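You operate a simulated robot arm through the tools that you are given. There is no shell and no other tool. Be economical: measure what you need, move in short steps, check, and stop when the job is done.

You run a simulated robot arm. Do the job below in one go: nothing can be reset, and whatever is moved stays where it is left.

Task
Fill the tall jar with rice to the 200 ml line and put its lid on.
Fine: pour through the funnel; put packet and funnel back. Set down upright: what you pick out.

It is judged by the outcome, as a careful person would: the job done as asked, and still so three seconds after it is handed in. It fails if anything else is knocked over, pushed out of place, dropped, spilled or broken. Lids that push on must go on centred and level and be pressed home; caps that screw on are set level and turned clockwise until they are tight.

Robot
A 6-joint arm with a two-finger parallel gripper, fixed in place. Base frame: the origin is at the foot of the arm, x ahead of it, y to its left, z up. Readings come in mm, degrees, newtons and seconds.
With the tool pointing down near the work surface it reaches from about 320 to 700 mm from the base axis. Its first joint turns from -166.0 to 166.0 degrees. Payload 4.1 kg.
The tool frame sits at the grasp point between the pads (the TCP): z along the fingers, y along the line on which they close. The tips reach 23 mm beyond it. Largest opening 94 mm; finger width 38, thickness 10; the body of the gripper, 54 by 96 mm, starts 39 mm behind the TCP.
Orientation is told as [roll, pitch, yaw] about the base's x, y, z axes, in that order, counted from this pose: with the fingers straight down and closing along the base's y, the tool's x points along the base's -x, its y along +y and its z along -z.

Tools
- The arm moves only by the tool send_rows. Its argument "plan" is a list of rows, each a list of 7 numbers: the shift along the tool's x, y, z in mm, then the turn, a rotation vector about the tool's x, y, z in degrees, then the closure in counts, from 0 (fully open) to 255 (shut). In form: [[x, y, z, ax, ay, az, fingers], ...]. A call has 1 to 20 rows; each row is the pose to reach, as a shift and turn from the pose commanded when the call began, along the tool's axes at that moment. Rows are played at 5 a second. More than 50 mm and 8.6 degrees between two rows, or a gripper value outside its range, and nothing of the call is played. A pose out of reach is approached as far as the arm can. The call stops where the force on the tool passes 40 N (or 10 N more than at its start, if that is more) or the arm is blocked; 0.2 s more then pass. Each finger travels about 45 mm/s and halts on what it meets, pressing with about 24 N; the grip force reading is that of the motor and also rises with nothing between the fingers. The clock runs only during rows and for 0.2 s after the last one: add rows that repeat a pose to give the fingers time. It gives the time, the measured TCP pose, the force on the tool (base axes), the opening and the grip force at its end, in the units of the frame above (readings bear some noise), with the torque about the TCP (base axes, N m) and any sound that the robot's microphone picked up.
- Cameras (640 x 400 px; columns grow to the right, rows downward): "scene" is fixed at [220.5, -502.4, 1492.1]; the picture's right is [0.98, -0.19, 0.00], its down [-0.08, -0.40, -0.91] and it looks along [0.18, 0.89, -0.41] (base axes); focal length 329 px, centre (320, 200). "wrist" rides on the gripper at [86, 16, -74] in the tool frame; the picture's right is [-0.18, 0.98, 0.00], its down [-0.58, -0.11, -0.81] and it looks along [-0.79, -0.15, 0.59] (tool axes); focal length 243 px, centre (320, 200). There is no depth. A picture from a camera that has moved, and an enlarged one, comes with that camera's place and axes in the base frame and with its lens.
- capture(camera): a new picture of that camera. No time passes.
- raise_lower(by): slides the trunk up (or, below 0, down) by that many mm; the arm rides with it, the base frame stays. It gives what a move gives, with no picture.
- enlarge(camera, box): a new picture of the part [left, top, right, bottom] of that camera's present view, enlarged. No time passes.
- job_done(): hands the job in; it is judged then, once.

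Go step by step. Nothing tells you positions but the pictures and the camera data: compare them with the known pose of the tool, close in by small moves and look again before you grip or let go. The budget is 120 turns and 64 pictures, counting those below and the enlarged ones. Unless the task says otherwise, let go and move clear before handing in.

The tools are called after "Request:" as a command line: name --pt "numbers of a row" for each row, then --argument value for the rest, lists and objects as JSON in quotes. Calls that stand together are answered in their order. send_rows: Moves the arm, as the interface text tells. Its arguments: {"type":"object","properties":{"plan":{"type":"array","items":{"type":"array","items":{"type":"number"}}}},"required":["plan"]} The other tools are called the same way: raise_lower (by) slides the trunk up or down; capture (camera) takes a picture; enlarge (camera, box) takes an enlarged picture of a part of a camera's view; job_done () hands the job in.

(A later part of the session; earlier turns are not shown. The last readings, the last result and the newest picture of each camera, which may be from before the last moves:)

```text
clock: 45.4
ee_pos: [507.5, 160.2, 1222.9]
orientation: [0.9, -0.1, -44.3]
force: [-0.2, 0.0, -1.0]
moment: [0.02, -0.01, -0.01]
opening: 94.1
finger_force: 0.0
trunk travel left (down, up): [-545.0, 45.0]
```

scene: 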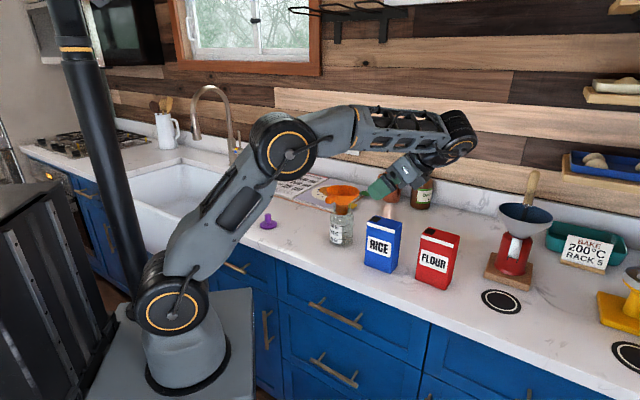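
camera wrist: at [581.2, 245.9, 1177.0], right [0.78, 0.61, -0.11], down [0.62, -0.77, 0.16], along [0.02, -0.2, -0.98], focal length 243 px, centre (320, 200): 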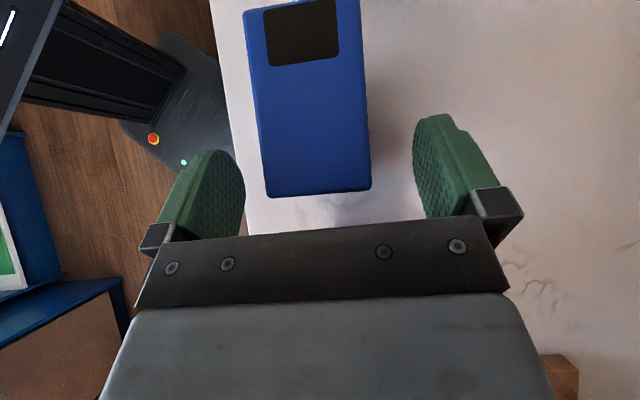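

Request:
send_rows --pt "21 -39 0 0.6 -0.6 0 0" --pt "42 -78 0 0.6 -0.6 0 0" --pt "63 -117 0 0.6 -0.6 0 0" --pt "63 -117 0 0.6 -0.6 0 0"

Request:
send_rows --pt "0 0 0 0 0 8 0" --pt "0 0 0 0 0 16 0" --pt "0 0 0 0 0 24 0" --pt "0 0 0 0 0 32 0" --pt "0 0 0 0 0 40 0" --pt "0 0 0 0 0 48 0" --pt "0 0 0 0 0 56 0" --pt "0 0 0 0 0 64 0" --pt "0 0 0 0 0 72 0" --pt "0 0 0 0 0 80 0" --pt "0 0 0 0 0 88 0" --pt "0 0 0 0 0 91.5 0" --pt "0 0 0 0 0 91.5 0"

```text
clock: 46.4
ee_pos: [382.6, 118.9, 1221.9]
orientation: [0.1, -0.6, -44.3]
force: [0.4, 0.7, -0.1]
moment: [-0.01, -0.04, -0.02]
opening: 93.9
finger_force: 0.1
trunk travel left (down, up): [-545.0, 45.0]
```

```text
clock: 49.2
ee_pos: [381.5, 119.1, 1220.5]
orientation: [0.6, 0.3, -135.9]
force: [0.8, 0.1, 0.2]
moment: [-0.03, 0.0, -0.03]
opening: 94.1
finger_force: 0.2
trunk travel left (down, up): [-545.0, 45.0]
```

Now tilting the tool to horizontal, pointing at the packet from the front.

Request:
send_rows --pt "7 2 6 0 7.5 0 0" --pt "15 4 12 0 15 0 0" --pt "22 5 18 0 22.5 0 0" --pt "30 7 24 0 30 0 0" --pt "37 9 30 0 37.5 0 0" --pt "44 11 36 0 45 0 0" --pt "52 13 42 0 52.5 0 0" --pt "59 14 48 0 60 0 0" --pt "66 16 54 0 67.5 0 0" --pt "74 18 60 0 75 0 0" --pt "81 20 66 0 82.5 0 0" --pt "88 21.6 70 0 90 0 0" --pt "88 21.6 70 0 90 0 0"

Request:
capture --camera "wrist"

```text
clock: 52.0
ee_pos: [461.9, 164.4, 1150.8]
orientation: [120.6, 89.2, -15.2]
force: [0.1, 0.1, 0.1]
moment: [-0.01, 0.0, 0.01]
opening: 94.1
finger_force: 0.0
trunk travel left (down, up): [-545.0, 45.0]
```

```text
24 pictures are left
camera wrist: at [418.1, 100.4, 1235.7], right [0.69, -0.71, -0.17], down [-0.65, -0.49, -0.59], along [0.33, 0.52, -0.79], focal length 243 px, centre (320, 200)
```

wrist: 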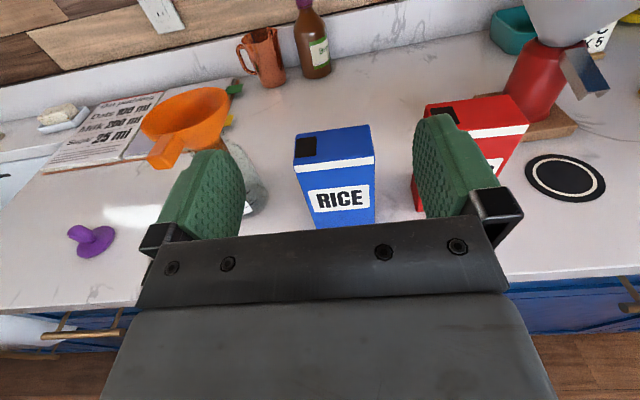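

The view is clear, and the packet is lined up within about 3 mm laterally. I'll lower to grip height, then recheck before advancing.

Request:
send_rows --pt "-40 -1 0 0 0 0 0" --pt "-80 -2 0 0 0 0 0" --pt "-120 -3.2 0 0 0 0 0" --pt "-150 -3.2 0 0 0 0 0" --pt "-150 -3.2 30 0 0 0 0" --pt "-150 -3.2 50 0 0 0 0" --pt "-150 -3.2 50 0 0 0 0"

Request:
capture --camera "wrist"

```text
clock: 53.6
ee_pos: [495.7, 202.0, 999.6]
orientation: [114.6, 89.4, -21.2]
force: [-0.2, 0.1, -0.2]
moment: [0.0, -0.01, 0.01]
opening: 94.1
finger_force: 0.0
trunk travel left (down, up): [-545.0, 45.0]
```

```text
23 pictures are left
camera wrist: at [452.8, 138.0, 1084.8], right [0.69, -0.71, -0.17], down [-0.65, -0.49, -0.59], along [0.33, 0.52, -0.79], focal length 243 px, centre (320, 200)
```

wrist: 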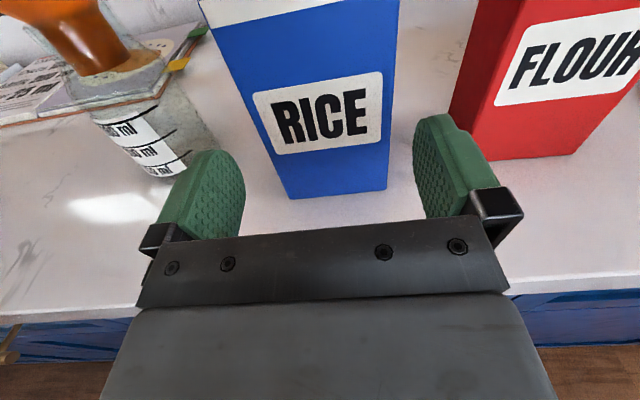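

Edges match the predictions within about 1 mm. Advancing so the fingers pass the narrow sides.

Request:
send_rows --pt "0 0.9 10 0 0 0 0" --pt "0 0.9 25 0 0 0 0" --pt "0 0.9 40 0 0 0 0" --pt "0 0.9 55 0 0 0 0" --pt "0 0.9 66 0 0 0 0" --pt "0 0.9 76 0 0 0 0" --pt "0 0.9 76 0 0 0 0"

Request:
enlarge --camera "scene" --box '[340, 180, 480, 300]'

```text
clock: 55.2
ee_pos: [550.0, 254.0, 1000.9]
orientation: [113.6, 89.5, -22.1]
force: [0.2, 0.5, 0.0]
moment: [0.02, -0.01, 0.04]
opening: 94.3
finger_force: 0.0
trunk travel left (down, up): [-545.0, 45.0]
```

```text
3.33 times, centred on (410, 240) of scene
camera zoom: at [220.5, -502.4, 1492.1], right [0.98, -0.19, 0.0], down [-0.08, -0.4, -0.91], along [0.18, 0.89, -0.41], focal length 1097 px, centre (20, 67)
```

zoom: 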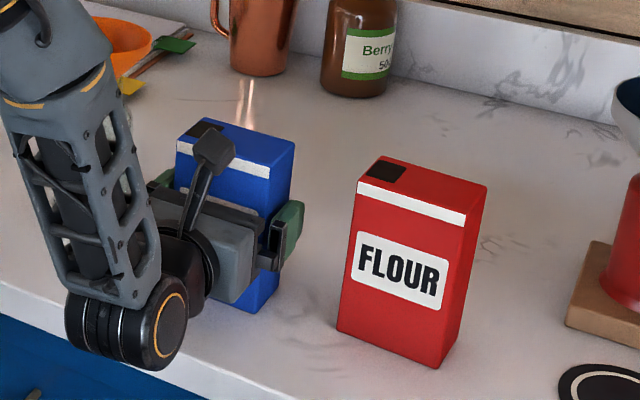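

The fingers straddle the packet with no contact. Closing, then lifting slightly.

Request:
send_rows --pt "0 0 0 0 0 0 30" --pt "0 0 0 0 0 0 80" --pt "0 0 0 0 0 0 160" --pt "0 0 0 0 0 0 255" --pt "0 0 0 0 0 0 255" --pt "0 0 0 0 0 0 255"

Request:
send_rows --pt "10 0 0 0 0 0 255" --pt "30 0 0 0 0 0 255" --pt "30 0 0 0 0 0 255"

```text
clock: 56.6
ee_pos: [550.5, 252.8, 1000.8]
orientation: [114.9, 89.4, -21.0]
force: [0.1, 0.8, 0.0]
moment: [0.16, 0.11, -0.01]
opening: 84.3
finger_force: 24.1
trunk travel left (down, up): [-545.0, 45.0]
```

```text
clock: 57.4
ee_pos: [551.1, 254.1, 1029.9]
orientation: [112.5, 89.4, -23.2]
force: [-0.9, 0.3, -3.0]
moment: [0.0, 0.02, 0.01]
opening: 84.3
finger_force: 23.7
trunk travel left (down, up): [-545.0, 45.0]
```

The packet is held and weighs about 3 N. I'll lift it clear, then bring it toward the funnel while tilting to 45°, keeping the spout above the bowl.

Request:
send_rows --pt "40 0 0 0 0 0 255" --pt "80 0 0 0 0 0 255" --pt "120 0 0 0 0 0 255" --pt "145 0 0 0 0 0 255" --pt "145 -16 8 0 0 -7.5 255" --pt "145 -33 17 0 0 -15 255" --pt "145 -50 25 0 0 -22.5 255" --pt "143 -66 33 0 0 -30 255" --pt "138 -83 42 0 0 -37.5 255" --pt "132 -99 50 0 0 -45 255" --pt "132 -99 50 0 0 -45 255"

Request:
enlarge --camera "scene" --box '[290, 120, 430, 260]'

Request:
capture --camera "wrist"

```text
clock: 59.8
ee_pos: [527.3, 347.8, 1165.7]
orientation: [90.1, 44.3, -44.9]
force: [-0.2, 0.8, -2.5]
moment: [0.03, -0.03, 0.01]
opening: 84.3
finger_force: 23.7
out of reach, approached as far as the arm can: row 9, 10, 11
trunk travel left (down, up): [-545.0, 45.0]
```

```text
2.86 times, centred on (360, 190) of scene
camera zoom: at [220.5, -502.4, 1492.1], right [0.98, -0.19, 0.0], down [-0.08, -0.4, -0.91], along [0.18, 0.89, -0.41], focal length 940 px, centre (206, 229)
```

zoom: 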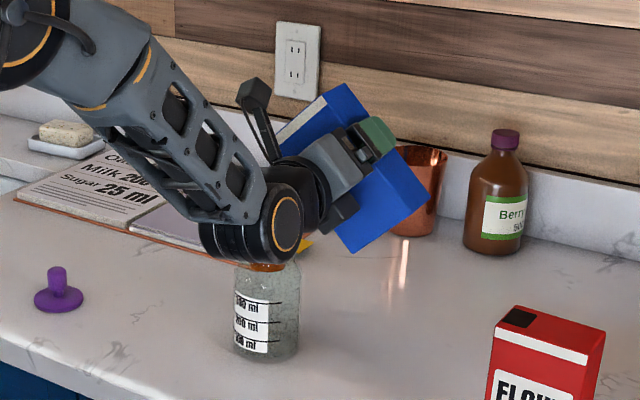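

```text
20 pictures are left
camera wrist: at [439.1, 329.5, 1236.4], right [0.58, -0.58, 0.57], down [-0.33, -0.81, -0.49], along [0.75, 0.09, -0.66], focal length 243 px, centre (320, 200)
```

wrist: 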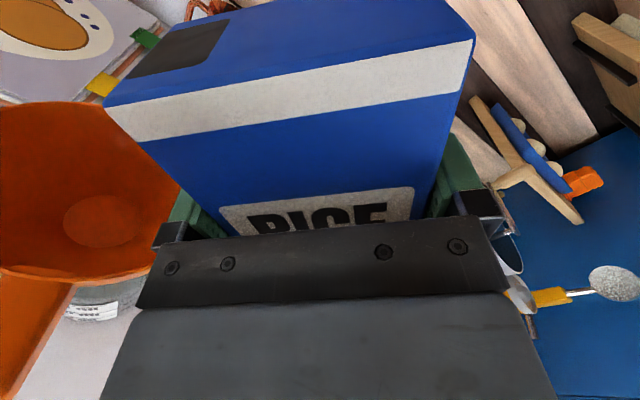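

The arm stopped about 13 mm short, but the spout is still over the bowl, roughly 20 mm from its centre. I'll continue tilting to 60° with a small shift and watch the reach.

Request:
send_rows --pt "2.8 -2.8 0 0 0 -7.5 255" --pt "5.7 -5.7 0 0 0 -15 255" --pt "5.7 -5.7 0 0 0 -15 255"

```text
clock: 60.6
ee_pos: [529.2, 343.9, 1167.7]
orientation: [90.2, 29.2, -45.2]
force: [-0.3, 0.6, -2.6]
moment: [-0.01, 0.03, -0.04]
opening: 84.3
finger_force: 24.0
out of reach, approached as far as the arm can: row 1, 2, 3
trunk travel left (down, up): [-545.0, 45.0]
```

The arm has hit some limit here. I'll probe whether pure lateral motion is possible.

Request:
send_rows --pt "8 -5 0 0 0 0 255" --pt "17 -10 0 0 0 0 255" --pt "17 -10 0 0 0 0 255"

Request:
capture --camera "scene"

```text
clock: 61.4
ee_pos: [526.1, 345.8, 1170.9]
orientation: [90.0, 29.4, -45.0]
force: [-0.3, -1.1, -2.9]
moment: [0.01, 0.02, -0.02]
opening: 84.5
finger_force: 23.7
out of reach, approached as far as the arm can: row 1, 2, 3
trunk travel left (down, up): [-545.0, 45.0]
```

```text
19 pictures are left
```

scene: 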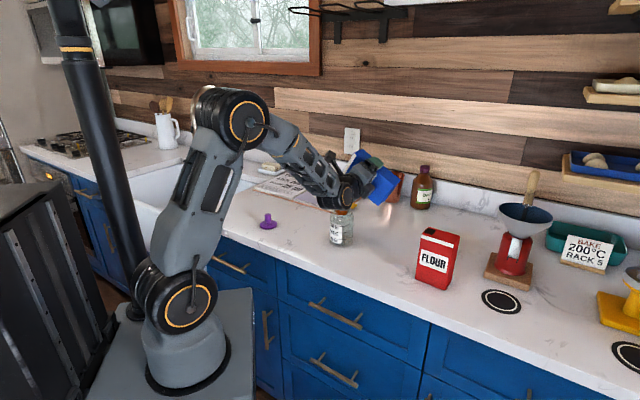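

Request:
send_rows --pt "6 -3.5 4 2 3.46 0 255" --pt "12 -7 8 4 6.93 0 255" --pt "17.3 -10 12 4 6.93 0 255" --pt "17.3 -10 12 4 6.93 0 255"

```text
clock: 62.4
ee_pos: [519.7, 367.9, 1171.1]
orientation: [90.2, 29.4, -37.7]
force: [0.4, 0.2, -3.2]
moment: [0.01, 0.02, 0.0]
opening: 84.6
finger_force: 23.9
trunk travel left (down, up): [-545.0, 45.0]
```

Yaw freed it, and the spout is now over the funnel centre. Continuing the tilt to 75° while lowering.

Request:
send_rows --pt "-1.6 -5.2 0 0 0 -7.5 255" --pt "-3.3 -10.5 0 0 0 -15 255" --pt "-3.3 -10.5 0 0 0 -15 255"

Request:
capture --camera "wrist"

```text
clock: 63.2
ee_pos: [517.9, 369.7, 1159.6]
orientation: [90.2, 14.3, -37.8]
force: [0.9, -0.4, -4.0]
moment: [0.02, 0.03, 0.01]
opening: 84.6
finger_force: 24.3
trunk travel left (down, up): [-545.0, 45.0]
```

```text
18 pictures are left
camera wrist: at [408.3, 359.5, 1195.5], right [0.33, -0.26, 0.91], down [-0.07, -0.97, -0.25], along [0.94, 0.02, -0.34], focal length 243 px, centre (320, 200)
```

wrist: 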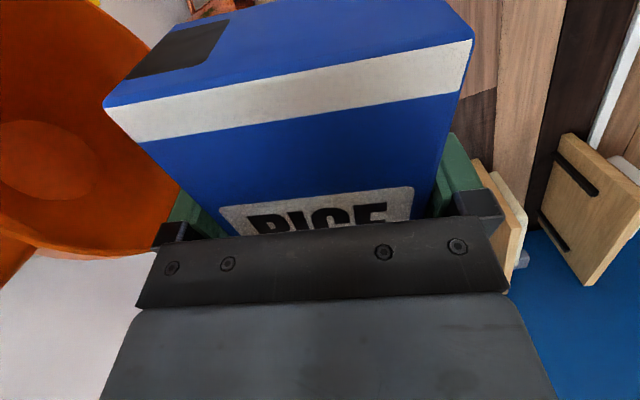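

No flow yet at 75°. Going on to 90°.

Request:
send_rows --pt "2.6 -2.8 0 0 0 -7.5 255" --pt "5.3 -5.6 0 0 0 -15 255"

Request:
capture --camera "wrist"

```text
clock: 63.8
ee_pos: [511.0, 374.9, 1156.2]
orientation: [90.3, -0.7, -37.8]
force: [-0.9, 0.4, -0.4]
moment: [0.05, 0.09, -0.05]
opening: 84.1
finger_force: 24.5
trunk travel left (down, up): [-545.0, 45.0]
```

```text
17 pictures are left
camera wrist: at [397.2, 367.3, 1169.6], right [0.13, -0.11, 0.99], down [-0.03, -0.99, -0.11], along [0.99, -0.02, -0.14], focal length 243 px, centre (320, 200)
```

wrist: 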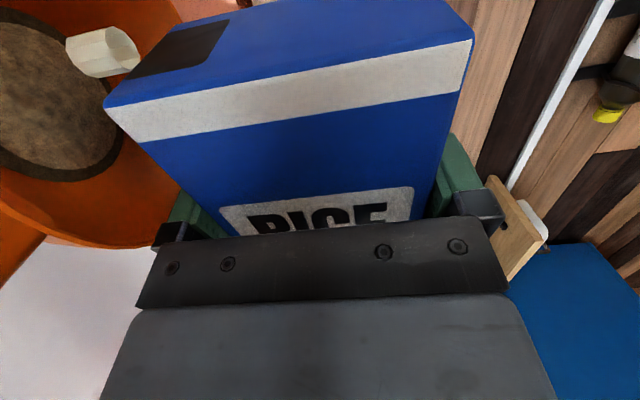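

Rice is flowing fast into the funnel, so I'm tilting back immediately to stop and check the level.

Request:
send_rows --pt "-3.5 2 0 0 0 8.5 255" --pt "-7 4 0 0 0 17 255" --pt "-8 8 0 0 0 25 255" --pt "-9 14 0 0 0 32 255"

Request:
enlarge --camera "scene" --box '[310, 180, 380, 260]'

Request:
capture --camera "wrist"

```text
clock: 64.8
ee_pos: [518.9, 367.6, 1169.5]
orientation: [90.2, 31.5, -37.7]
force: [-1.2, -1.2, -3.3]
moment: [-0.02, 0.01, -0.01]
opening: 84.3
finger_force: 24.2
trunk travel left (down, up): [-545.0, 45.0]
```

```text
5.00 times, centred on (345, 220) of scene
camera zoom: at [220.5, -502.4, 1492.1], right [0.98, -0.19, 0.0], down [-0.08, -0.4, -0.91], along [0.18, 0.89, -0.41], focal length 1645 px, centre (195, 100)
```

zoom: 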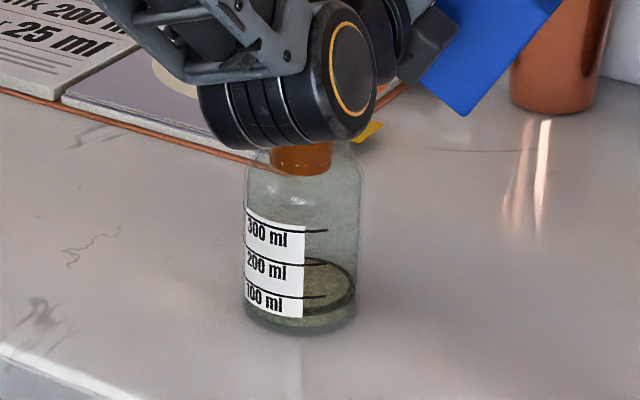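

```text
15 pictures are left
camera wrist: at [421.5, 348.4, 1226.9], right [0.53, -0.41, 0.74], down [-0.15, -0.9, -0.4], along [0.84, 0.1, -0.54], focal length 243 px, centre (320, 200)
```

wrist: 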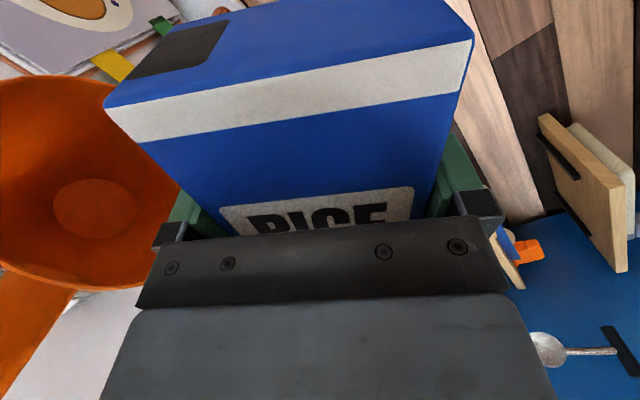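

The funnel is empty, the jar is at about 60 ml, and nothing was spilled. I'll repeat the same dose.

Request:
send_rows --pt "-2.2 -5.6 0 0 0 -7 255" --pt "-3.5 -9.5 0 0 0 -15 255" --pt "-1.6 -13.1 0 0 0 -23.5 255" --pt "0.4 -16.6 0 0 0 -32 255" --pt "0.4 -16.6 0 0 0 -32 255" --pt "-1.6 -13.1 0 0 0 -23.5 255" --pt "-3.5 -9.5 0 0 0 -15 255" --pt "-2.2 -5.6 0 0 0 -7 255" --pt "0 0 0 0 0 0 255" --pt "0 0 0 0 0 0 255"

Request:
enlarge --camera "scene" --box '[320, 200, 370, 255]'

```text
clock: 67.0
ee_pos: [518.9, 369.1, 1169.9]
orientation: [90.1, 31.5, -37.8]
force: [-0.1, 0.0, -2.3]
moment: [0.01, 0.04, 0.01]
opening: 84.3
finger_force: 24.2
trunk travel left (down, up): [-545.0, 45.0]
```

```text
7.27 times, centred on (345, 228) of scene
camera zoom: at [220.5, -502.4, 1492.1], right [0.98, -0.19, 0.0], down [-0.08, -0.4, -0.91], along [0.18, 0.89, -0.41], focal length 2393 px, centre (138, 0)
```

zoom: 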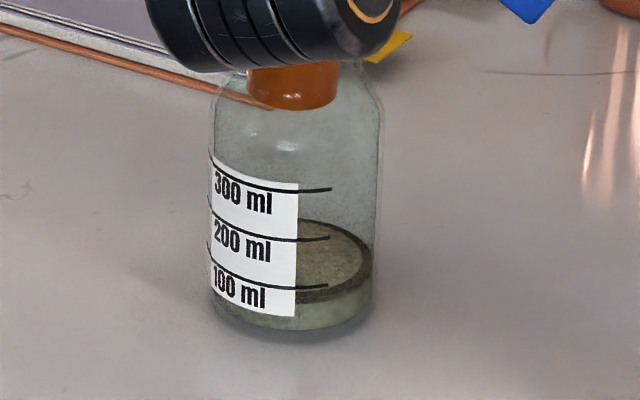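

That dose added less (the level is about 73 ml), since the needed angle grows as the packet empties. Next dose goes to 98° with a short hold.

Request:
send_rows --pt "-2.2 -5.6 0 0 0 -7 255" --pt "-3.5 -9.5 0 0 0 -15 255" --pt "-1.6 -13.1 0 0 0 -23.5 255" --pt "0.4 -16.6 0 0 0 -32 255" --pt "6.1 -17.2 0 0 0 -39.5 255" --pt "6.1 -17.2 0 0 0 -39.5 255" --pt "0.4 -16.6 0 0 0 -32 255" --pt "-1.6 -13.1 0 0 0 -23.5 255" --pt "-3.5 -9.5 0 0 0 -15 255" --pt "-2.2 -5.6 0 0 0 -7 255" --pt "0 0 0 0 0 0 255" --pt "0 0 0 0 0 0 255"

Request:
enlarge --camera "scene" --box '[320, 200, 370, 255]'

```text
clock: 69.6
ee_pos: [518.8, 369.1, 1170.6]
orientation: [90.2, 31.4, -37.7]
force: [-0.1, -0.2, -2.0]
moment: [0.01, 0.01, -0.01]
opening: 84.4
finger_force: 23.9
trunk travel left (down, up): [-545.0, 45.0]
```

```text
7.27 times, centred on (345, 228) of scene
camera zoom: at [220.5, -502.4, 1492.1], right [0.98, -0.19, 0.0], down [-0.08, -0.4, -0.91], along [0.18, 0.89, -0.41], focal length 2393 px, centre (138, 0)
```

zoom: 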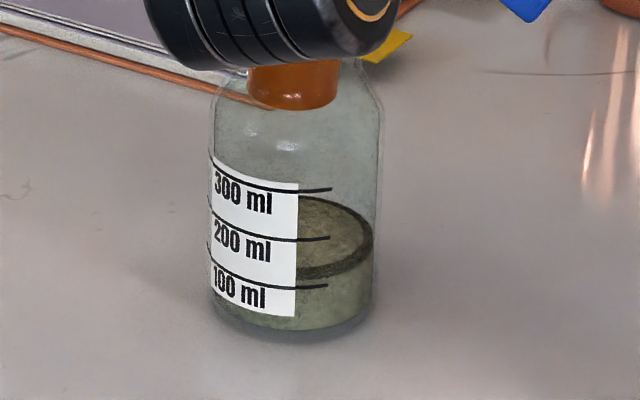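

The level is about 125 ml. Next dose goes briefly to 104°.

Request:
send_rows --pt "-2.2 -5.6 0 0 0 -7 255" --pt "-3.5 -9.5 0 0 0 -15 255" --pt "-1.6 -13.1 0 0 0 -23.5 255" --pt "0.4 -16.6 0 0 0 -32 255" --pt "6.1 -17.2 0 0 0 -39.5 255" --pt "12.4 -15.6 0 0 0 -45.5 255" --pt "6.1 -17.2 0 0 0 -39.5 255" --pt "0.4 -16.6 0 0 0 -32 255" --pt "-1.6 -13.1 0 0 0 -23.5 255" --pt "-3.5 -9.5 0 0 0 -15 255" --pt "-2.2 -5.6 0 0 0 -7 255" --pt "0 0 0 0 0 0 255" --pt "0 0 0 0 0 0 255"

Request:
enlarge --camera "scene" --box '[320, 200, 370, 255]'

```text
clock: 72.4
ee_pos: [519.9, 367.8, 1167.8]
orientation: [90.2, 31.5, -37.7]
force: [0.0, 0.9, -1.7]
moment: [0.01, -0.01, -0.03]
opening: 84.2
finger_force: 24.1
trunk travel left (down, up): [-545.0, 45.0]
```

```text
7.27 times, centred on (345, 228) of scene
camera zoom: at [220.5, -502.4, 1492.1], right [0.98, -0.19, 0.0], down [-0.08, -0.4, -0.91], along [0.18, 0.89, -0.41], focal length 2393 px, centre (138, 0)
```

zoom: 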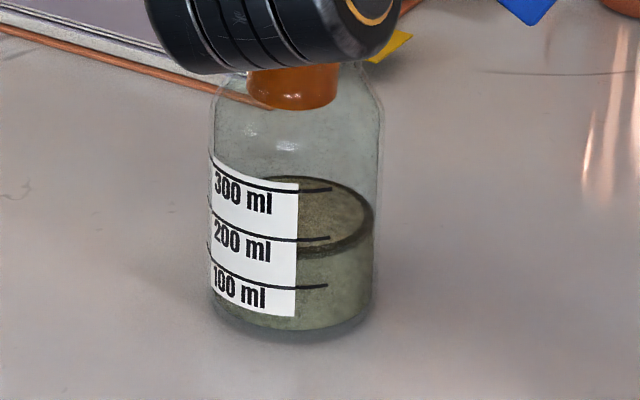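

The level is about 166 ml. A slightly smaller dose next.

Request:
send_rows --pt "-2.2 -5.6 0 0 0 -7 255" --pt "-3.5 -9.5 0 0 0 -15 255" --pt "-1.6 -13.1 0 0 0 -23.5 255" --pt "0.4 -16.6 0 0 0 -32 255" --pt "6.1 -17.2 0 0 0 -39.5 255" --pt "10.3 -16.2 0 0 0 -43.5 255" --pt "6.1 -17.2 0 0 0 -39.5 255" --pt "0.4 -16.6 0 0 0 -32 255" --pt "-1.6 -13.1 0 0 0 -23.5 255" --pt "-3.5 -9.5 0 0 0 -15 255" --pt "-2.2 -5.6 0 0 0 -7 255" --pt "0 0 0 0 0 0 255" --pt "0 0 0 0 0 0 255"

Request:
enlarge --camera "scene" --box '[320, 200, 370, 255]'

```text
clock: 75.2
ee_pos: [517.4, 368.2, 1169.8]
orientation: [90.2, 31.6, -37.7]
force: [0.3, -1.0, -2.0]
moment: [-0.01, 0.04, 0.01]
opening: 84.3
finger_force: 23.5
trunk travel left (down, up): [-545.0, 45.0]
```

```text
7.27 times, centred on (345, 228) of scene
camera zoom: at [220.5, -502.4, 1492.1], right [0.98, -0.19, 0.0], down [-0.08, -0.4, -0.91], along [0.18, 0.89, -0.41], focal length 2393 px, centre (138, 0)
```

zoom: 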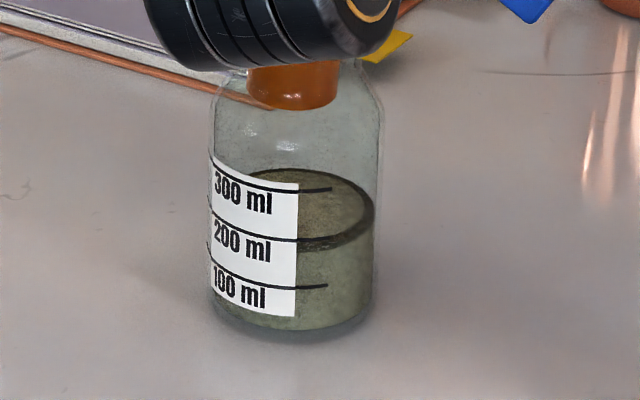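

About 181 ml. One more small dose to about 106°.

Request:
send_rows --pt "-2.2 -5.6 0 0 0 -7 255" --pt "-3.5 -9.5 0 0 0 -15 255" --pt "-1.6 -13.1 0 0 0 -23.5 255" --pt "0.4 -16.6 0 0 0 -32 255" --pt "6.1 -17.2 0 0 0 -39.5 255" --pt "14 -15 0 0 0 -46.5 255" --pt "6.1 -17.2 0 0 0 -39.5 255" --pt "0.4 -16.6 0 0 0 -32 255" --pt "-1.6 -13.1 0 0 0 -23.5 255" --pt "-3.5 -9.5 0 0 0 -15 255" --pt "-2.2 -5.6 0 0 0 -7 255" --pt "0 0 0 0 0 0 255" --pt "0 0 0 0 0 0 255"

Request:
enlarge --camera "scene" --box '[320, 200, 370, 255]'

```text
clock: 78.0
ee_pos: [517.7, 368.5, 1169.8]
orientation: [90.2, 31.5, -37.6]
force: [0.6, -0.7, -1.9]
moment: [0.01, 0.03, 0.03]
opening: 84.3
finger_force: 23.8
trunk travel left (down, up): [-545.0, 45.0]
```

```text
7.27 times, centred on (345, 228) of scene
camera zoom: at [220.5, -502.4, 1492.1], right [0.98, -0.19, 0.0], down [-0.08, -0.4, -0.91], along [0.18, 0.89, -0.41], focal length 2393 px, centre (138, 0)
```

zoom: 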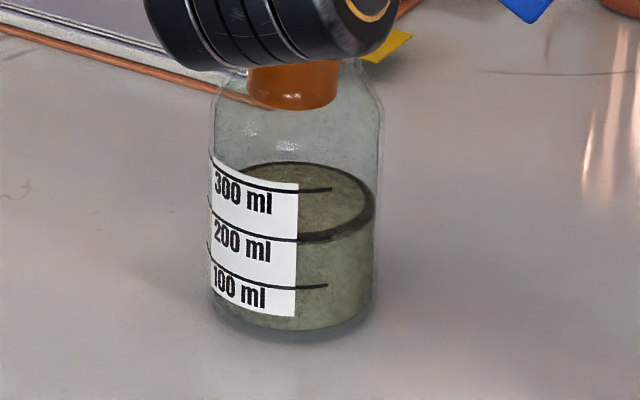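

The rice now sits at the 200 ml line. Next I'll return the packet by retracing my path: yaw back, then upright.

Request:
send_rows --pt "-7 8 -6 -1.95 -3.2 0 255" --pt "-14.3 15.8 -12.6 -3.9 -6.4 0 255" --pt "-14.3 15.8 -12.6 -3.9 -6.4 0 255"

```text
clock: 78.8
ee_pos: [526.6, 346.2, 1176.4]
orientation: [90.2, 31.4, -45.2]
force: [0.5, 0.0, -2.1]
moment: [0.03, 0.03, -0.01]
opening: 84.3
finger_force: 24.4
trunk travel left (down, up): [-545.0, 45.0]
```

Request:
send_rows --pt "-9 5.4 -6 0 0 7.3 255" --pt "-18 11 -12 0 0 14.7 255" --pt "-27 16 -18 0 0 22 255" --pt "-36 22 -24 0 0 29.3 255" --pt "-44 27 -30 0 0 36.6 255" --pt "-53 33 -36 0 0 44 255" --pt "-62 38 -42 0 0 51.3 255" --pt "-71 43.5 -47.6 0 0 58.6 255" --pt "-71 43.5 -47.6 0 0 58.6 255"

```text
clock: 80.8
ee_pos: [552.2, 253.7, 1176.1]
orientation: [-150.3, 89.8, 74.4]
force: [0.1, 0.4, -1.3]
moment: [0.0, 0.01, -0.03]
opening: 84.2
finger_force: 24.3
trunk travel left (down, up): [-545.0, 45.0]
```

Upright above its old spot. Lowering it down.

Request:
send_rows --pt "-40 -0.5 -1 0 0 0 255" --pt "-80 -0.5 -1 0 0 0 255" --pt "-120 -0.5 -1 0 0 0 255" --pt "-150 -0.5 -1 0 0 0 255" --pt "-165 -0.5 -1 0 0 0 255" --pt "-171 -0.5 -1 0 0 0 255" --pt "-173 -0.5 -1 0 0 0 255" --pt "-174 -0.5 -1 0 0 0 255" --pt "-174 -0.5 -1 0 0 0 255"

Request:
enlarge --camera "scene" --box '[340, 180, 480, 300]'

```text
clock: 82.8
ee_pos: [550.8, 253.9, 1002.1]
orientation: [-179.8, 89.8, 44.9]
force: [0.2, 0.6, 1.5]
moment: [0.05, -0.06, 0.02]
opening: 84.3
finger_force: 24.0
trunk travel left (down, up): [-545.0, 45.0]
```

```text
3.33 times, centred on (410, 240) of scene
camera zoom: at [220.5, -502.4, 1492.1], right [0.98, -0.19, 0.0], down [-0.08, -0.4, -0.91], along [0.18, 0.89, -0.41], focal length 1097 px, centre (20, 67)
```

zoom: 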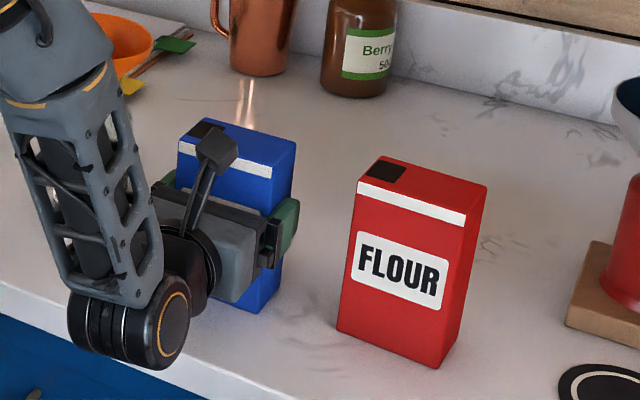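

Touching the table (the force went positive). Releasing and withdrawing straight back.

Request:
send_rows --pt "-0.5 0 0 0 0 0 250" --pt "-0.5 0 0 0 0 0 150" --pt "-0.5 0 0 0 0 0 60" --pt "-0.5 0 0 0 0 0 0" --pt "-0.5 0 0 0 0 0 0" --pt "-0.5 0 0 0 0 0 0" --pt "0 0 -20 0 0 0 0" --pt "0 0 -45 0 0 0 0" --pt "0 0 -75 0 0 0 0" --pt "0 0 -105 0 0 0 0" --pt "0 0 -130 0 0 0 0" --pt "0 0 -130 0 0 0 0"

```text
clock: 85.4
ee_pos: [457.4, 161.4, 1001.6]
orientation: [178.1, 89.8, 42.8]
force: [-0.7, 0.3, -0.7]
moment: [0.03, -0.01, 0.01]
opening: 93.9
finger_force: 0.2
trunk travel left (down, up): [-545.0, 45.0]
```

Packet back in place. Rising and returning the tool to vertical.

Request:
send_rows --pt "45 0 -10 0 0 0 0" --pt "90 0 -10 0 0 0 0" --pt "135 0 -10 0 0 0 0" --pt "180 0 -10 0 0 0 0" --pt "200 0 -16 0 -7.5 0 0" --pt "204 -2 -24 0 -15 0 0" --pt "208 -4 -31 0 -22.5 0 0" --pt "212 -6 -38 0 -30 0 0" --pt "216 -8 -45 0 -37.5 0 0" --pt "218 -10 -52 0 -45 0 0" --pt "218 -12 -59 0 -52.5 0 0" --pt "218 -14 -66 0 -60 0 0" --pt "218 -16 -73 0 -67.5 0 0" --pt "218 -18 -80 0 -75 0 0" --pt "218 -20 -85 0 -82.5 0 0" --pt "218 -21 -88 0 -89.8 0 0" --pt "218 -21 -88 0 -89.8 0 0"

```text
clock: 89.0
ee_pos: [380.3, 114.6, 1219.1]
orientation: [0.0, 0.3, -135.4]
force: [0.2, 0.0, 0.2]
moment: [0.0, -0.01, -0.03]
opening: 94.1
finger_force: 0.0
trunk travel left (down, up): [-545.0, 45.0]
```

Request:
send_rows --pt "0 0 0 0 0 -8.2 0" --pt "0 0 0 0 0 -16.4 0" --pt "0 0 0 0 0 -24.6 0" --pt "0 0 0 0 0 -32.8 0" --pt "0 0 0 0 0 -41 0" --pt "0 0 0 0 0 -49.2 0" --pt "0 0 0 0 0 -57.4 0" --pt "0 0 0 0 0 -65.6 0" --pt "0 0 0 0 0 -73.8 0" --pt "0 0 0 0 0 -82 0" --pt "0 0 0 0 0 -90.2 0" --pt "0 0 0 0 0 -90.2 0"

Request:
send_rows --pt "0 0 0 0 0 -8.2 0" --pt "0 0 0 0 0 -16.4 0" --pt "0 0 0 0 0 -24.6 0" --pt "0 0 0 0 0 -32.8 0" --pt "0 0 0 0 0 -41 0" --pt "0 0 0 0 0 -49.2 0" --pt "0 0 0 0 0 -57.4 0" --pt "0 0 0 0 0 -65.6 0" --pt "0 0 0 0 0 -73.8 0" --pt "0 0 0 0 0 -82 0" --pt "0 0 0 0 0 -90.2 0" --pt "0 0 0 0 0 -90.2 0"

```text
clock: 91.6
ee_pos: [381.6, 113.5, 1219.3]
orientation: [0.4, -0.1, -44.9]
force: [0.2, 0.3, -0.3]
moment: [-0.02, -0.01, -0.01]
opening: 93.9
finger_force: 0.0
trunk travel left (down, up): [-545.0, 45.0]
```

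```text
clock: 94.2
ee_pos: [381.8, 115.0, 1218.5]
orientation: [0.0, -0.4, 45.2]
force: [-0.1, -0.3, -0.3]
moment: [-0.01, 0.0, -0.03]
opening: 94.0
finger_force: 0.0
trunk travel left (down, up): [-545.0, 45.0]
```

Request:
send_rows --pt "-40 29 0 0 0 0 0" --pt "-80 58 0 0 0 0 0" --pt "-120 87 0 0 0 0 0" --pt "-160 116 0 0 0 0 0" --pt "-199.3 144.8 0 0 0 0 0" --pt "-199.3 144.8 50 0 0 0 0" --pt "-199.3 144.8 50 0 0 0 0"

Request:
capture --camera "wrist"

```text
clock: 95.8
ee_pos: [418.5, 360.0, 1169.6]
orientation: [0.0, -0.3, 45.1]
force: [-1.2, -1.1, -0.4]
moment: [0.02, -0.01, 0.0]
opening: 93.9
finger_force: 0.0
trunk travel left (down, up): [-545.0, 45.0]
```

```text
8 pictures are left
camera wrist: at [346.6, 308.1, 1243.0], right [-0.57, 0.82, 0.0], down [0.48, 0.33, 0.81], along [0.67, 0.46, -0.59], focal length 243 px, centre (320, 200)
```

wrist: 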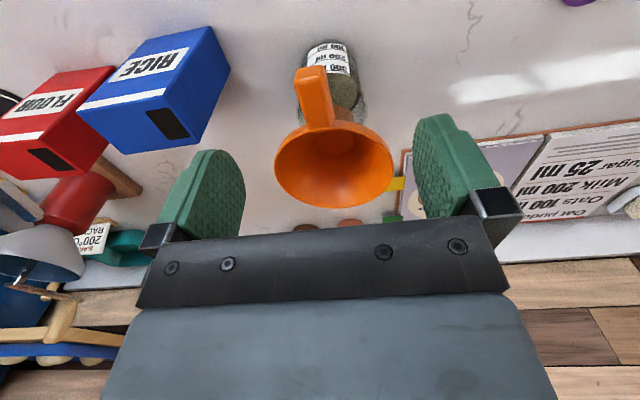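

The funnel is level. I'll align on the handle and descend with the fingers open.

Request:
send_rows --pt "0 -3.5 30 0 0 -2 0" --pt "0 -3.5 60 0 0 -2 0" --pt "0 -3.5 91 0 0 -2 0" --pt "0 -3.5 91 0 0 -2 0"

Request:
capture --camera "wrist"

```text
clock: 96.8
ee_pos: [420.9, 354.0, 1080.0]
orientation: [0.0, -0.4, 47.1]
force: [0.3, -1.0, -0.5]
moment: [-0.02, -0.02, 0.0]
opening: 94.2
finger_force: 0.1
trunk travel left (down, up): [-545.0, 45.0]
```

```text
7 pictures are left
camera wrist: at [350.2, 300.9, 1152.2], right [-0.59, 0.8, 0.0], down [0.47, 0.35, 0.81], along [0.65, 0.48, -0.59], focal length 243 px, centre (320, 200)
```

wrist: 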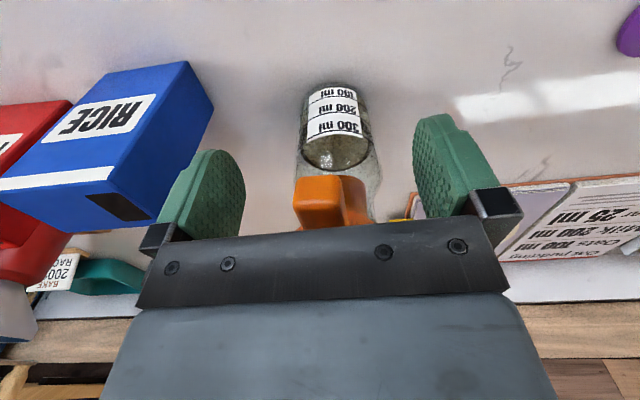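

The handle is centred as in the first grasp. Closing, then lifting straight up.

Request:
send_rows --pt "0 1.5 0 0 0 0 0" --pt "0 1.5 0 0 0 0 120" --pt "0 1.5 0 0 0 0 180" --pt "0 1.5 0 0 0 0 230" --pt "0 1.5 0 0 0 0 255" --pt "0 1.5 0 0 0 0 255" --pt "0 1.5 0 0 0 0 255"

Request:
send_rows --pt "0 0 -10 0 0 0 255" --pt "0 0 -20 0 0 0 255" --pt "0 0 -30 0 0 0 255" --pt "0 0 -50 0 0 0 255" --pt "0 0 -80 0 0 0 255" --pt "0 0 -80 0 0 0 255"

Request:
enlarge --camera "scene" --box '[300, 140, 400, 260]'

```text
clock: 98.4
ee_pos: [421.1, 355.8, 1078.9]
orientation: [0.0, -0.4, 47.1]
force: [-0.4, -0.7, 0.8]
moment: [0.01, -0.02, 0.0]
opening: 19.1
finger_force: 24.2
trunk travel left (down, up): [-545.0, 45.0]
```

```text
clock: 99.8
ee_pos: [420.5, 357.5, 1159.2]
orientation: [0.0, -0.5, 47.0]
force: [-0.3, 0.2, -0.5]
moment: [-0.02, 0.02, -0.03]
opening: 19.2
finger_force: 23.7
trunk travel left (down, up): [-545.0, 45.0]
```

```text
3.33 times, centred on (350, 200) of scene
camera zoom: at [220.5, -502.4, 1492.1], right [0.98, -0.19, 0.0], down [-0.08, -0.4, -0.91], along [0.18, 0.89, -0.41], focal length 1097 px, centre (220, 200)
```

zoom: 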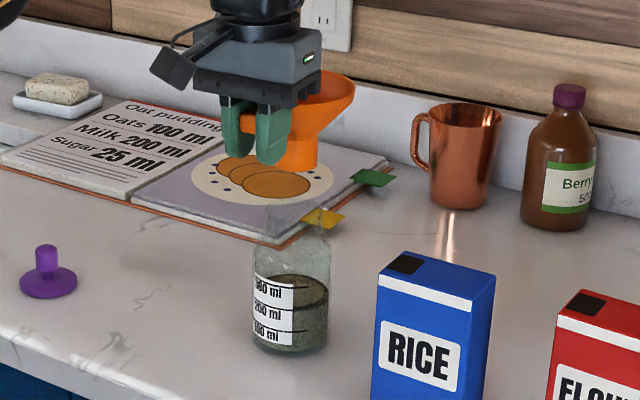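

The funnel came out cleanly and the jar is undisturbed. Carrying it back to its original spot.

Request:
send_rows --pt "-3 40 0 0 0 0 255" --pt "-6 80 0 0 0 0 255" --pt "-9 120 0 0 0 0 255" --pt "-11.8 160.1 0 0 0 0 255" --pt "-11.8 160.1 45 0 0 0 255" --pt "-11.8 160.1 90 0 0 0 255" --pt "-11.8 160.1 135 0 0 0 255" --pt "-11.8 160.1 165 0 0 0 255" --pt "-11.8 160.1 178 0 0 0 255" --pt "-11.8 160.1 178 0 0 0 255"

```text
clock: 102.0
ee_pos: [312.5, 474.5, 981.2]
orientation: [0.0, -0.5, 47.1]
force: [0.3, -0.4, -1.1]
moment: [-0.05, 0.0, 0.01]
opening: 19.4
finger_force: 24.4
trunk travel left (down, up): [-545.0, 45.0]
```

Request:
send_rows --pt "0 0 2 0 0 0 255" --pt "0 0 4 0 0 0 255" --pt "0 0 4 0 0 0 255"

```text
clock: 102.8
ee_pos: [311.7, 475.0, 976.8]
orientation: [0.0, -0.4, 47.1]
force: [0.4, 0.4, 0.0]
moment: [-0.03, -0.01, -0.01]
opening: 19.2
finger_force: 23.8
trunk travel left (down, up): [-545.0, 45.0]
```

Request:
send_rows --pt "0 0 1.5 0 0 0 255" --pt "0 0 3 0 0 0 255" --pt "0 0 3 0 0 0 255"

```text
clock: 103.6
ee_pos: [312.9, 474.0, 975.6]
orientation: [0.0, -0.4, 47.1]
force: [-0.5, -0.1, -0.8]
moment: [-0.01, 0.05, 0.03]
opening: 19.0
finger_force: 24.1
trunk travel left (down, up): [-545.0, 45.0]
```

Request:
send_rows --pt "0 0 1.5 0 0 0 255" --pt "0 0 2.5 0 0 0 255" --pt "0 0 2.5 0 0 0 255"

Request:
enlarge --camera "scene" --box '[260, 170, 360, 260]'

```text
clock: 104.4
ee_pos: [312.9, 475.1, 972.1]
orientation: [0.1, -0.5, 47.1]
force: [-0.7, -0.7, 7.9]
moment: [0.2, -0.24, -0.04]
opening: 19.1
finger_force: 24.2
trunk travel left (down, up): [-545.0, 45.0]
```

```text
4.44 times, centred on (310, 215) of scene
camera zoom: at [220.5, -502.4, 1492.1], right [0.98, -0.19, 0.0], down [-0.08, -0.4, -0.91], along [0.18, 0.89, -0.41], focal length 1462 px, centre (364, 133)
```

zoom: 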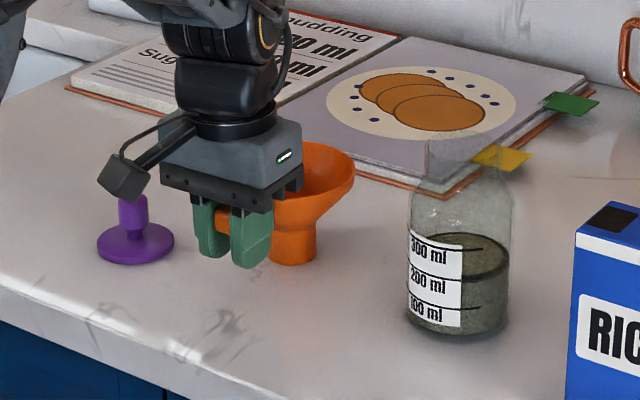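

The funnel touches down at its old place. Releasing and rising.

Request:
send_rows --pt "0 0 -0.8 0 0 0 255" --pt "0 0 -0.8 0 0 0 200" --pt "0 0 -0.8 0 0 0 140" --pt "0 0 -0.8 0 0 0 60" --pt "0 0 -0.8 0 0 0 0" --pt "0 0 -0.8 0 0 0 0" --pt "0 0 -40 0 0 0 0" --pt "0 0 -80 0 0 0 0" --pt "0 0 -120 0 0 0 0" --pt "0 0 -120 0 0 0 0"

```text
clock: 106.6
ee_pos: [311.9, 473.1, 1093.1]
orientation: [0.1, -0.3, 47.1]
force: [0.3, 0.2, 0.1]
moment: [0.01, 0.04, -0.03]
opening: 94.0
finger_force: 0.1
trunk travel left (down, up): [-545.0, 45.0]
```

Request:
send_rows --pt "-6 40 0 0 0 0 0" --pt "-12 80 0 0 0 0 0" --pt "-17.9 116.3 0 0 0 0 0" --pt "-17.9 116.3 40 0 0 0 0" --pt "-17.9 116.3 80 0 0 0 0" --pt "-17.9 116.3 110 0 0 0 0" --pt "-17.9 116.3 110 0 0 0 0"

Request:
capture --camera "wrist"

```text
clock: 108.2
ee_pos: [237.0, 566.6, 981.3]
orientation: [-0.1, -0.4, 47.1]
force: [0.2, -0.3, 1.0]
moment: [0.0, 0.01, -0.01]
opening: 94.1
finger_force: 0.0
trunk travel left (down, up): [-545.0, 45.0]
```

```text
4 pictures are left
camera wrist: at [165.0, 513.9, 1054.1], right [-0.59, 0.8, 0.0], down [0.47, 0.35, 0.81], along [0.65, 0.48, -0.59], focal length 243 px, centre (320, 200)
```

wrist: 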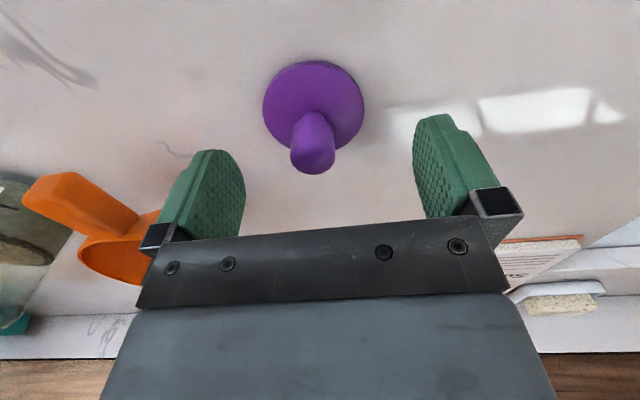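

The lid is at about (236,562), 4 mm off. Aligning and lowering around the knob, then gripping.

Request:
send_rows --pt "4 -2.5 5 0 0 0 0" --pt "4 -2.5 15 0 0 0 0" --pt "4 -2.5 27 0 0 0 0" --pt "4 -2.5 27 0 0 0 100" --pt "4 -2.5 27 0 0 0 180" --pt "4 -2.5 27 0 0 0 230" --pt "4 -2.5 27 0 0 0 255" --pt "4 -2.5 27 0 0 0 255" --pt "4 -2.5 27 0 0 0 255"

Request:
send_rows --pt "0 0 -30 0 0 0 255" --pt "0 0 -70 0 0 0 255" --pt "0 0 -110 0 0 0 255" --pt "0 0 -150 0 0 0 255" --pt "0 0 -190 0 0 0 255" --pt "0 0 -190 0 0 0 255"

```text
clock: 110.2
ee_pos: [237.3, 562.5, 955.5]
orientation: [0.0, -0.4, 47.0]
force: [0.4, -0.1, 0.8]
moment: [-0.01, 0.0, 0.01]
opening: 22.9
finger_force: 24.0
trunk travel left (down, up): [-545.0, 45.0]
```

```text
clock: 111.6
ee_pos: [240.0, 560.6, 1145.6]
orientation: [0.0, -0.4, 47.1]
force: [-0.1, 0.3, -0.7]
moment: [-0.05, -0.02, -0.01]
opening: 22.4
finger_force: 24.3
trunk travel left (down, up): [-545.0, 45.0]
```

Request:
send_rows --pt "-8 -45 0 0 0 0 255" --pt "-16 -90 0 0 0 0 255" --pt "-24 -135 0 0 0 0 255" --pt "-32 -180 0 0 0 0 255" --pt "-40 -225 0 0 0 0 255" --pt "-47.6 -271.7 0 0 0 0 255" --pt "-47.6 -271.7 20 0 0 0 255" --pt "-47.6 -271.7 28 0 0 0 255" --pt "-47.6 -271.7 28 0 0 0 255"

Request:
enlarge --camera "scene" --box '[320, 175, 368, 235]'

```text
clock: 113.6
ee_pos: [471.3, 410.6, 1117.7]
orientation: [-0.1, -0.4, 47.1]
force: [0.1, -0.5, -0.4]
moment: [-0.01, 0.02, -0.01]
opening: 22.7
finger_force: 24.5
trunk travel left (down, up): [-545.0, 45.0]
```

```text
6.67 times, centred on (344, 205) of scene
camera zoom: at [220.5, -502.4, 1492.1], right [0.98, -0.19, 0.0], down [-0.08, -0.4, -0.91], along [0.18, 0.89, -0.41], focal length 2194 px, centre (160, 167)
```

zoom: 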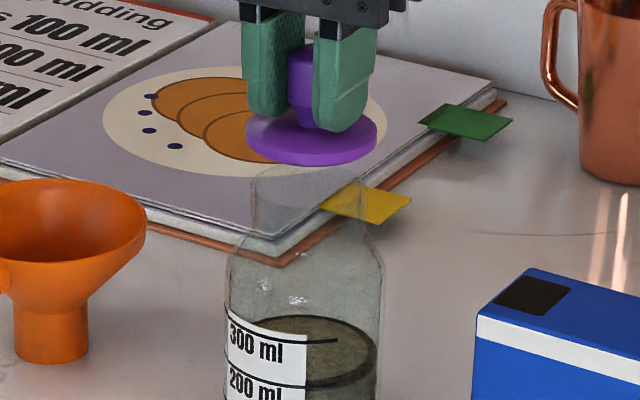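

Column alignment looks right. Lowering to just above the mouth for a final check.

Request:
send_rows --pt "0 0 6 0 0 0 255" --pt "0 0 12 0 0 0 255" --pt "0 0 15 0 0 0 255" --pt "0 0 15 0 0 0 255"

Request:
enlarge --camera "scene" --box '[322, 185, 362, 235]'

```text
clock: 114.6
ee_pos: [469.4, 411.8, 1103.2]
orientation: [0.1, -0.4, 47.2]
force: [-0.1, 0.2, 0.0]
moment: [-0.01, 0.0, 0.03]
opening: 22.3
finger_force: 23.9
trunk travel left (down, up): [-545.0, 45.0]
```

```text
8.00 times, centred on (342, 210) of scene
camera zoom: at [220.5, -502.4, 1492.1], right [0.98, -0.19, 0.0], down [-0.08, -0.4, -0.91], along [0.18, 0.89, -0.41], focal length 2632 px, centre (144, 120)
```

zoom: 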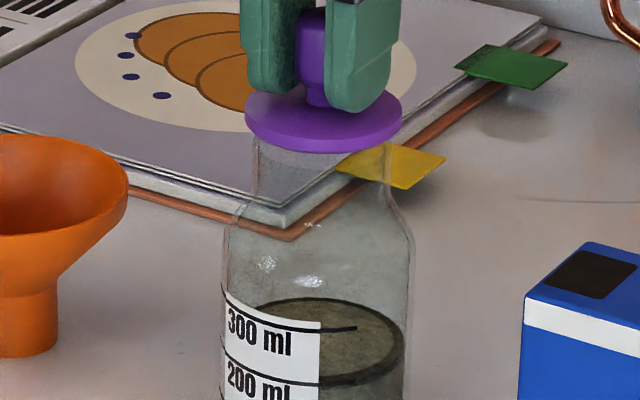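

Aligned left-right within about 0.5 mm. I'll descend in small steps and use the force and torque to sense any off-centre contact.

Request:
send_rows --pt "0 0 1.5 0 0 0 255" --pt "0 0 3 0 0 0 255" --pt "0 0 3 0 0 0 255"

```text
clock: 115.4
ee_pos: [469.4, 410.9, 1100.2]
orientation: [-0.1, -0.5, 47.1]
force: [0.5, 0.2, -0.7]
moment: [-0.02, 0.01, 0.01]
opening: 22.3
finger_force: 24.2
trunk travel left (down, up): [-545.0, 45.0]
```

Request:
send_rows --pt "0 0 1 0 0 0 255" --pt "0 0 2 0 0 0 255" --pt "0 0 2 0 0 0 255"

```text
clock: 116.2
ee_pos: [469.4, 411.6, 1097.7]
orientation: [0.0, -0.3, 47.1]
force: [-0.2, 0.5, -0.3]
moment: [-0.01, -0.01, -0.01]
opening: 22.7
finger_force: 23.7
trunk travel left (down, up): [-545.0, 45.0]
```

Request:
send_rows --pt "0 0 1 0 0 0 255" --pt "0 0 2 0 0 0 255" --pt "0 0 2 0 0 0 255"

```text
clock: 117.0
ee_pos: [470.5, 412.6, 1097.2]
orientation: [0.0, -0.6, 47.2]
force: [-0.2, 0.5, 6.1]
moment: [-0.07, 0.02, 0.0]
opening: 22.5
finger_force: 23.8
trunk travel left (down, up): [-545.0, 45.0]
```

Request:
send_rows --pt "0 0 1 0 0 0 255" --pt "0 0 2 0 0 0 255" --pt "0 0 2 0 0 0 255"

```text
clock: 117.8
ee_pos: [469.9, 410.8, 1096.5]
orientation: [0.0, -0.7, 47.0]
force: [4.6, 4.5, 19.2]
moment: [0.27, 0.03, -0.01]
opening: 22.8
finger_force: 23.9
trunk travel left (down, up): [-545.0, 45.0]
```

The lateral reaction pushes the lid toward (+x,+y). Easing up, shifting 2 mm that way and trying again.

Request:
send_rows --pt "0 0 -3 0 0 0 255" --pt "0 0 -5 0 0 0 255" --pt "-2 0 -5 0 0 0 255" --pt "-2 0 -3 0 0 0 255" --pt "-2 0 -1.5 0 0 0 255" --pt "-2 0 0 0 0 0 255" --pt "-2 0 0 0 0 0 255"

```text
clock: 119.4
ee_pos: [469.7, 413.1, 1094.9]
orientation: [0.1, -0.5, 47.1]
force: [-0.8, 1.0, 12.9]
moment: [0.02, 0.13, 0.08]
opening: 22.7
finger_force: 23.4
trunk travel left (down, up): [-545.0, 45.0]
```

Request:
send_rows --pt "0 0 1 0 0 0 255" --pt "0 0 2 0 0 0 255" --pt "0 0 2 0 0 0 255"

```text
clock: 120.2
ee_pos: [469.9, 413.7, 1095.4]
orientation: [0.0, -0.7, 47.2]
force: [4.0, 4.7, 32.1]
moment: [0.03, -0.17, 0.02]
opening: 22.2
finger_force: 24.4
trunk travel left (down, up): [-545.0, 45.0]
```

Request:
enlarge --camera "scene" --box '[326, 185, 358, 225]'

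```text
10.00 times, centred on (342, 205) of scene
camera zoom: at [220.5, -502.4, 1492.1], right [0.98, -0.19, 0.0], down [-0.08, -0.4, -0.91], along [0.18, 0.89, -0.41], focal length 3290 px, centre (100, 150)
```

zoom: 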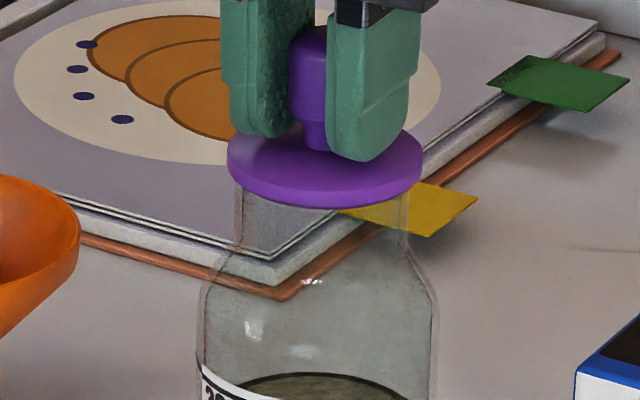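

The lid is centred and level but seems 1–3 mm short of home. Pressing harder.

Request:
send_rows --pt "0 0 1 0 0 0 255" --pt "0 0 2 0 0 0 255" --pt "0 0 3 0 0 0 255" --pt "0 0 4 0 0 0 255"

```text
clock: 121.1
ee_pos: [471.4, 413.9, 1096.4]
orientation: [-0.1, -1.1, 47.1]
force: [-1.4, 0.6, 12.1]
moment: [-0.09, 0.29, -0.01]
opening: 22.1
finger_force: 24.2
trunk travel left (down, up): [-545.0, 45.0]
stopped in row 4: the force on the tool passed its limit at 43 N (the readings are from after the stop); the commanded pose is now the measured one
```

Request:
send_rows --pt "0 0 -1 0 0 0 255" --pt "0 0 -2 0 0 0 255" --pt "0 0 -2 0 0 0 255"

```text
clock: 121.9
ee_pos: [470.9, 415.0, 1095.1]
orientation: [0.0, -0.9, 47.1]
force: [-1.3, 1.2, 3.5]
moment: [0.14, 0.03, 0.02]
opening: 22.5
finger_force: 24.7
trunk travel left (down, up): [-545.0, 45.0]
```

Request:
send_rows --pt "0 0 -1 0 0 0 255" --pt "0 0 -1.5 0 0 0 255" --pt "0 0 -1.5 0 0 0 255"

```text
clock: 122.7
ee_pos: [472.0, 414.1, 1096.0]
orientation: [0.0, -0.8, 47.0]
force: [-0.1, 0.4, -0.8]
moment: [0.01, -0.02, 0.01]
opening: 22.8
finger_force: 23.7
trunk travel left (down, up): [-545.0, 45.0]
```

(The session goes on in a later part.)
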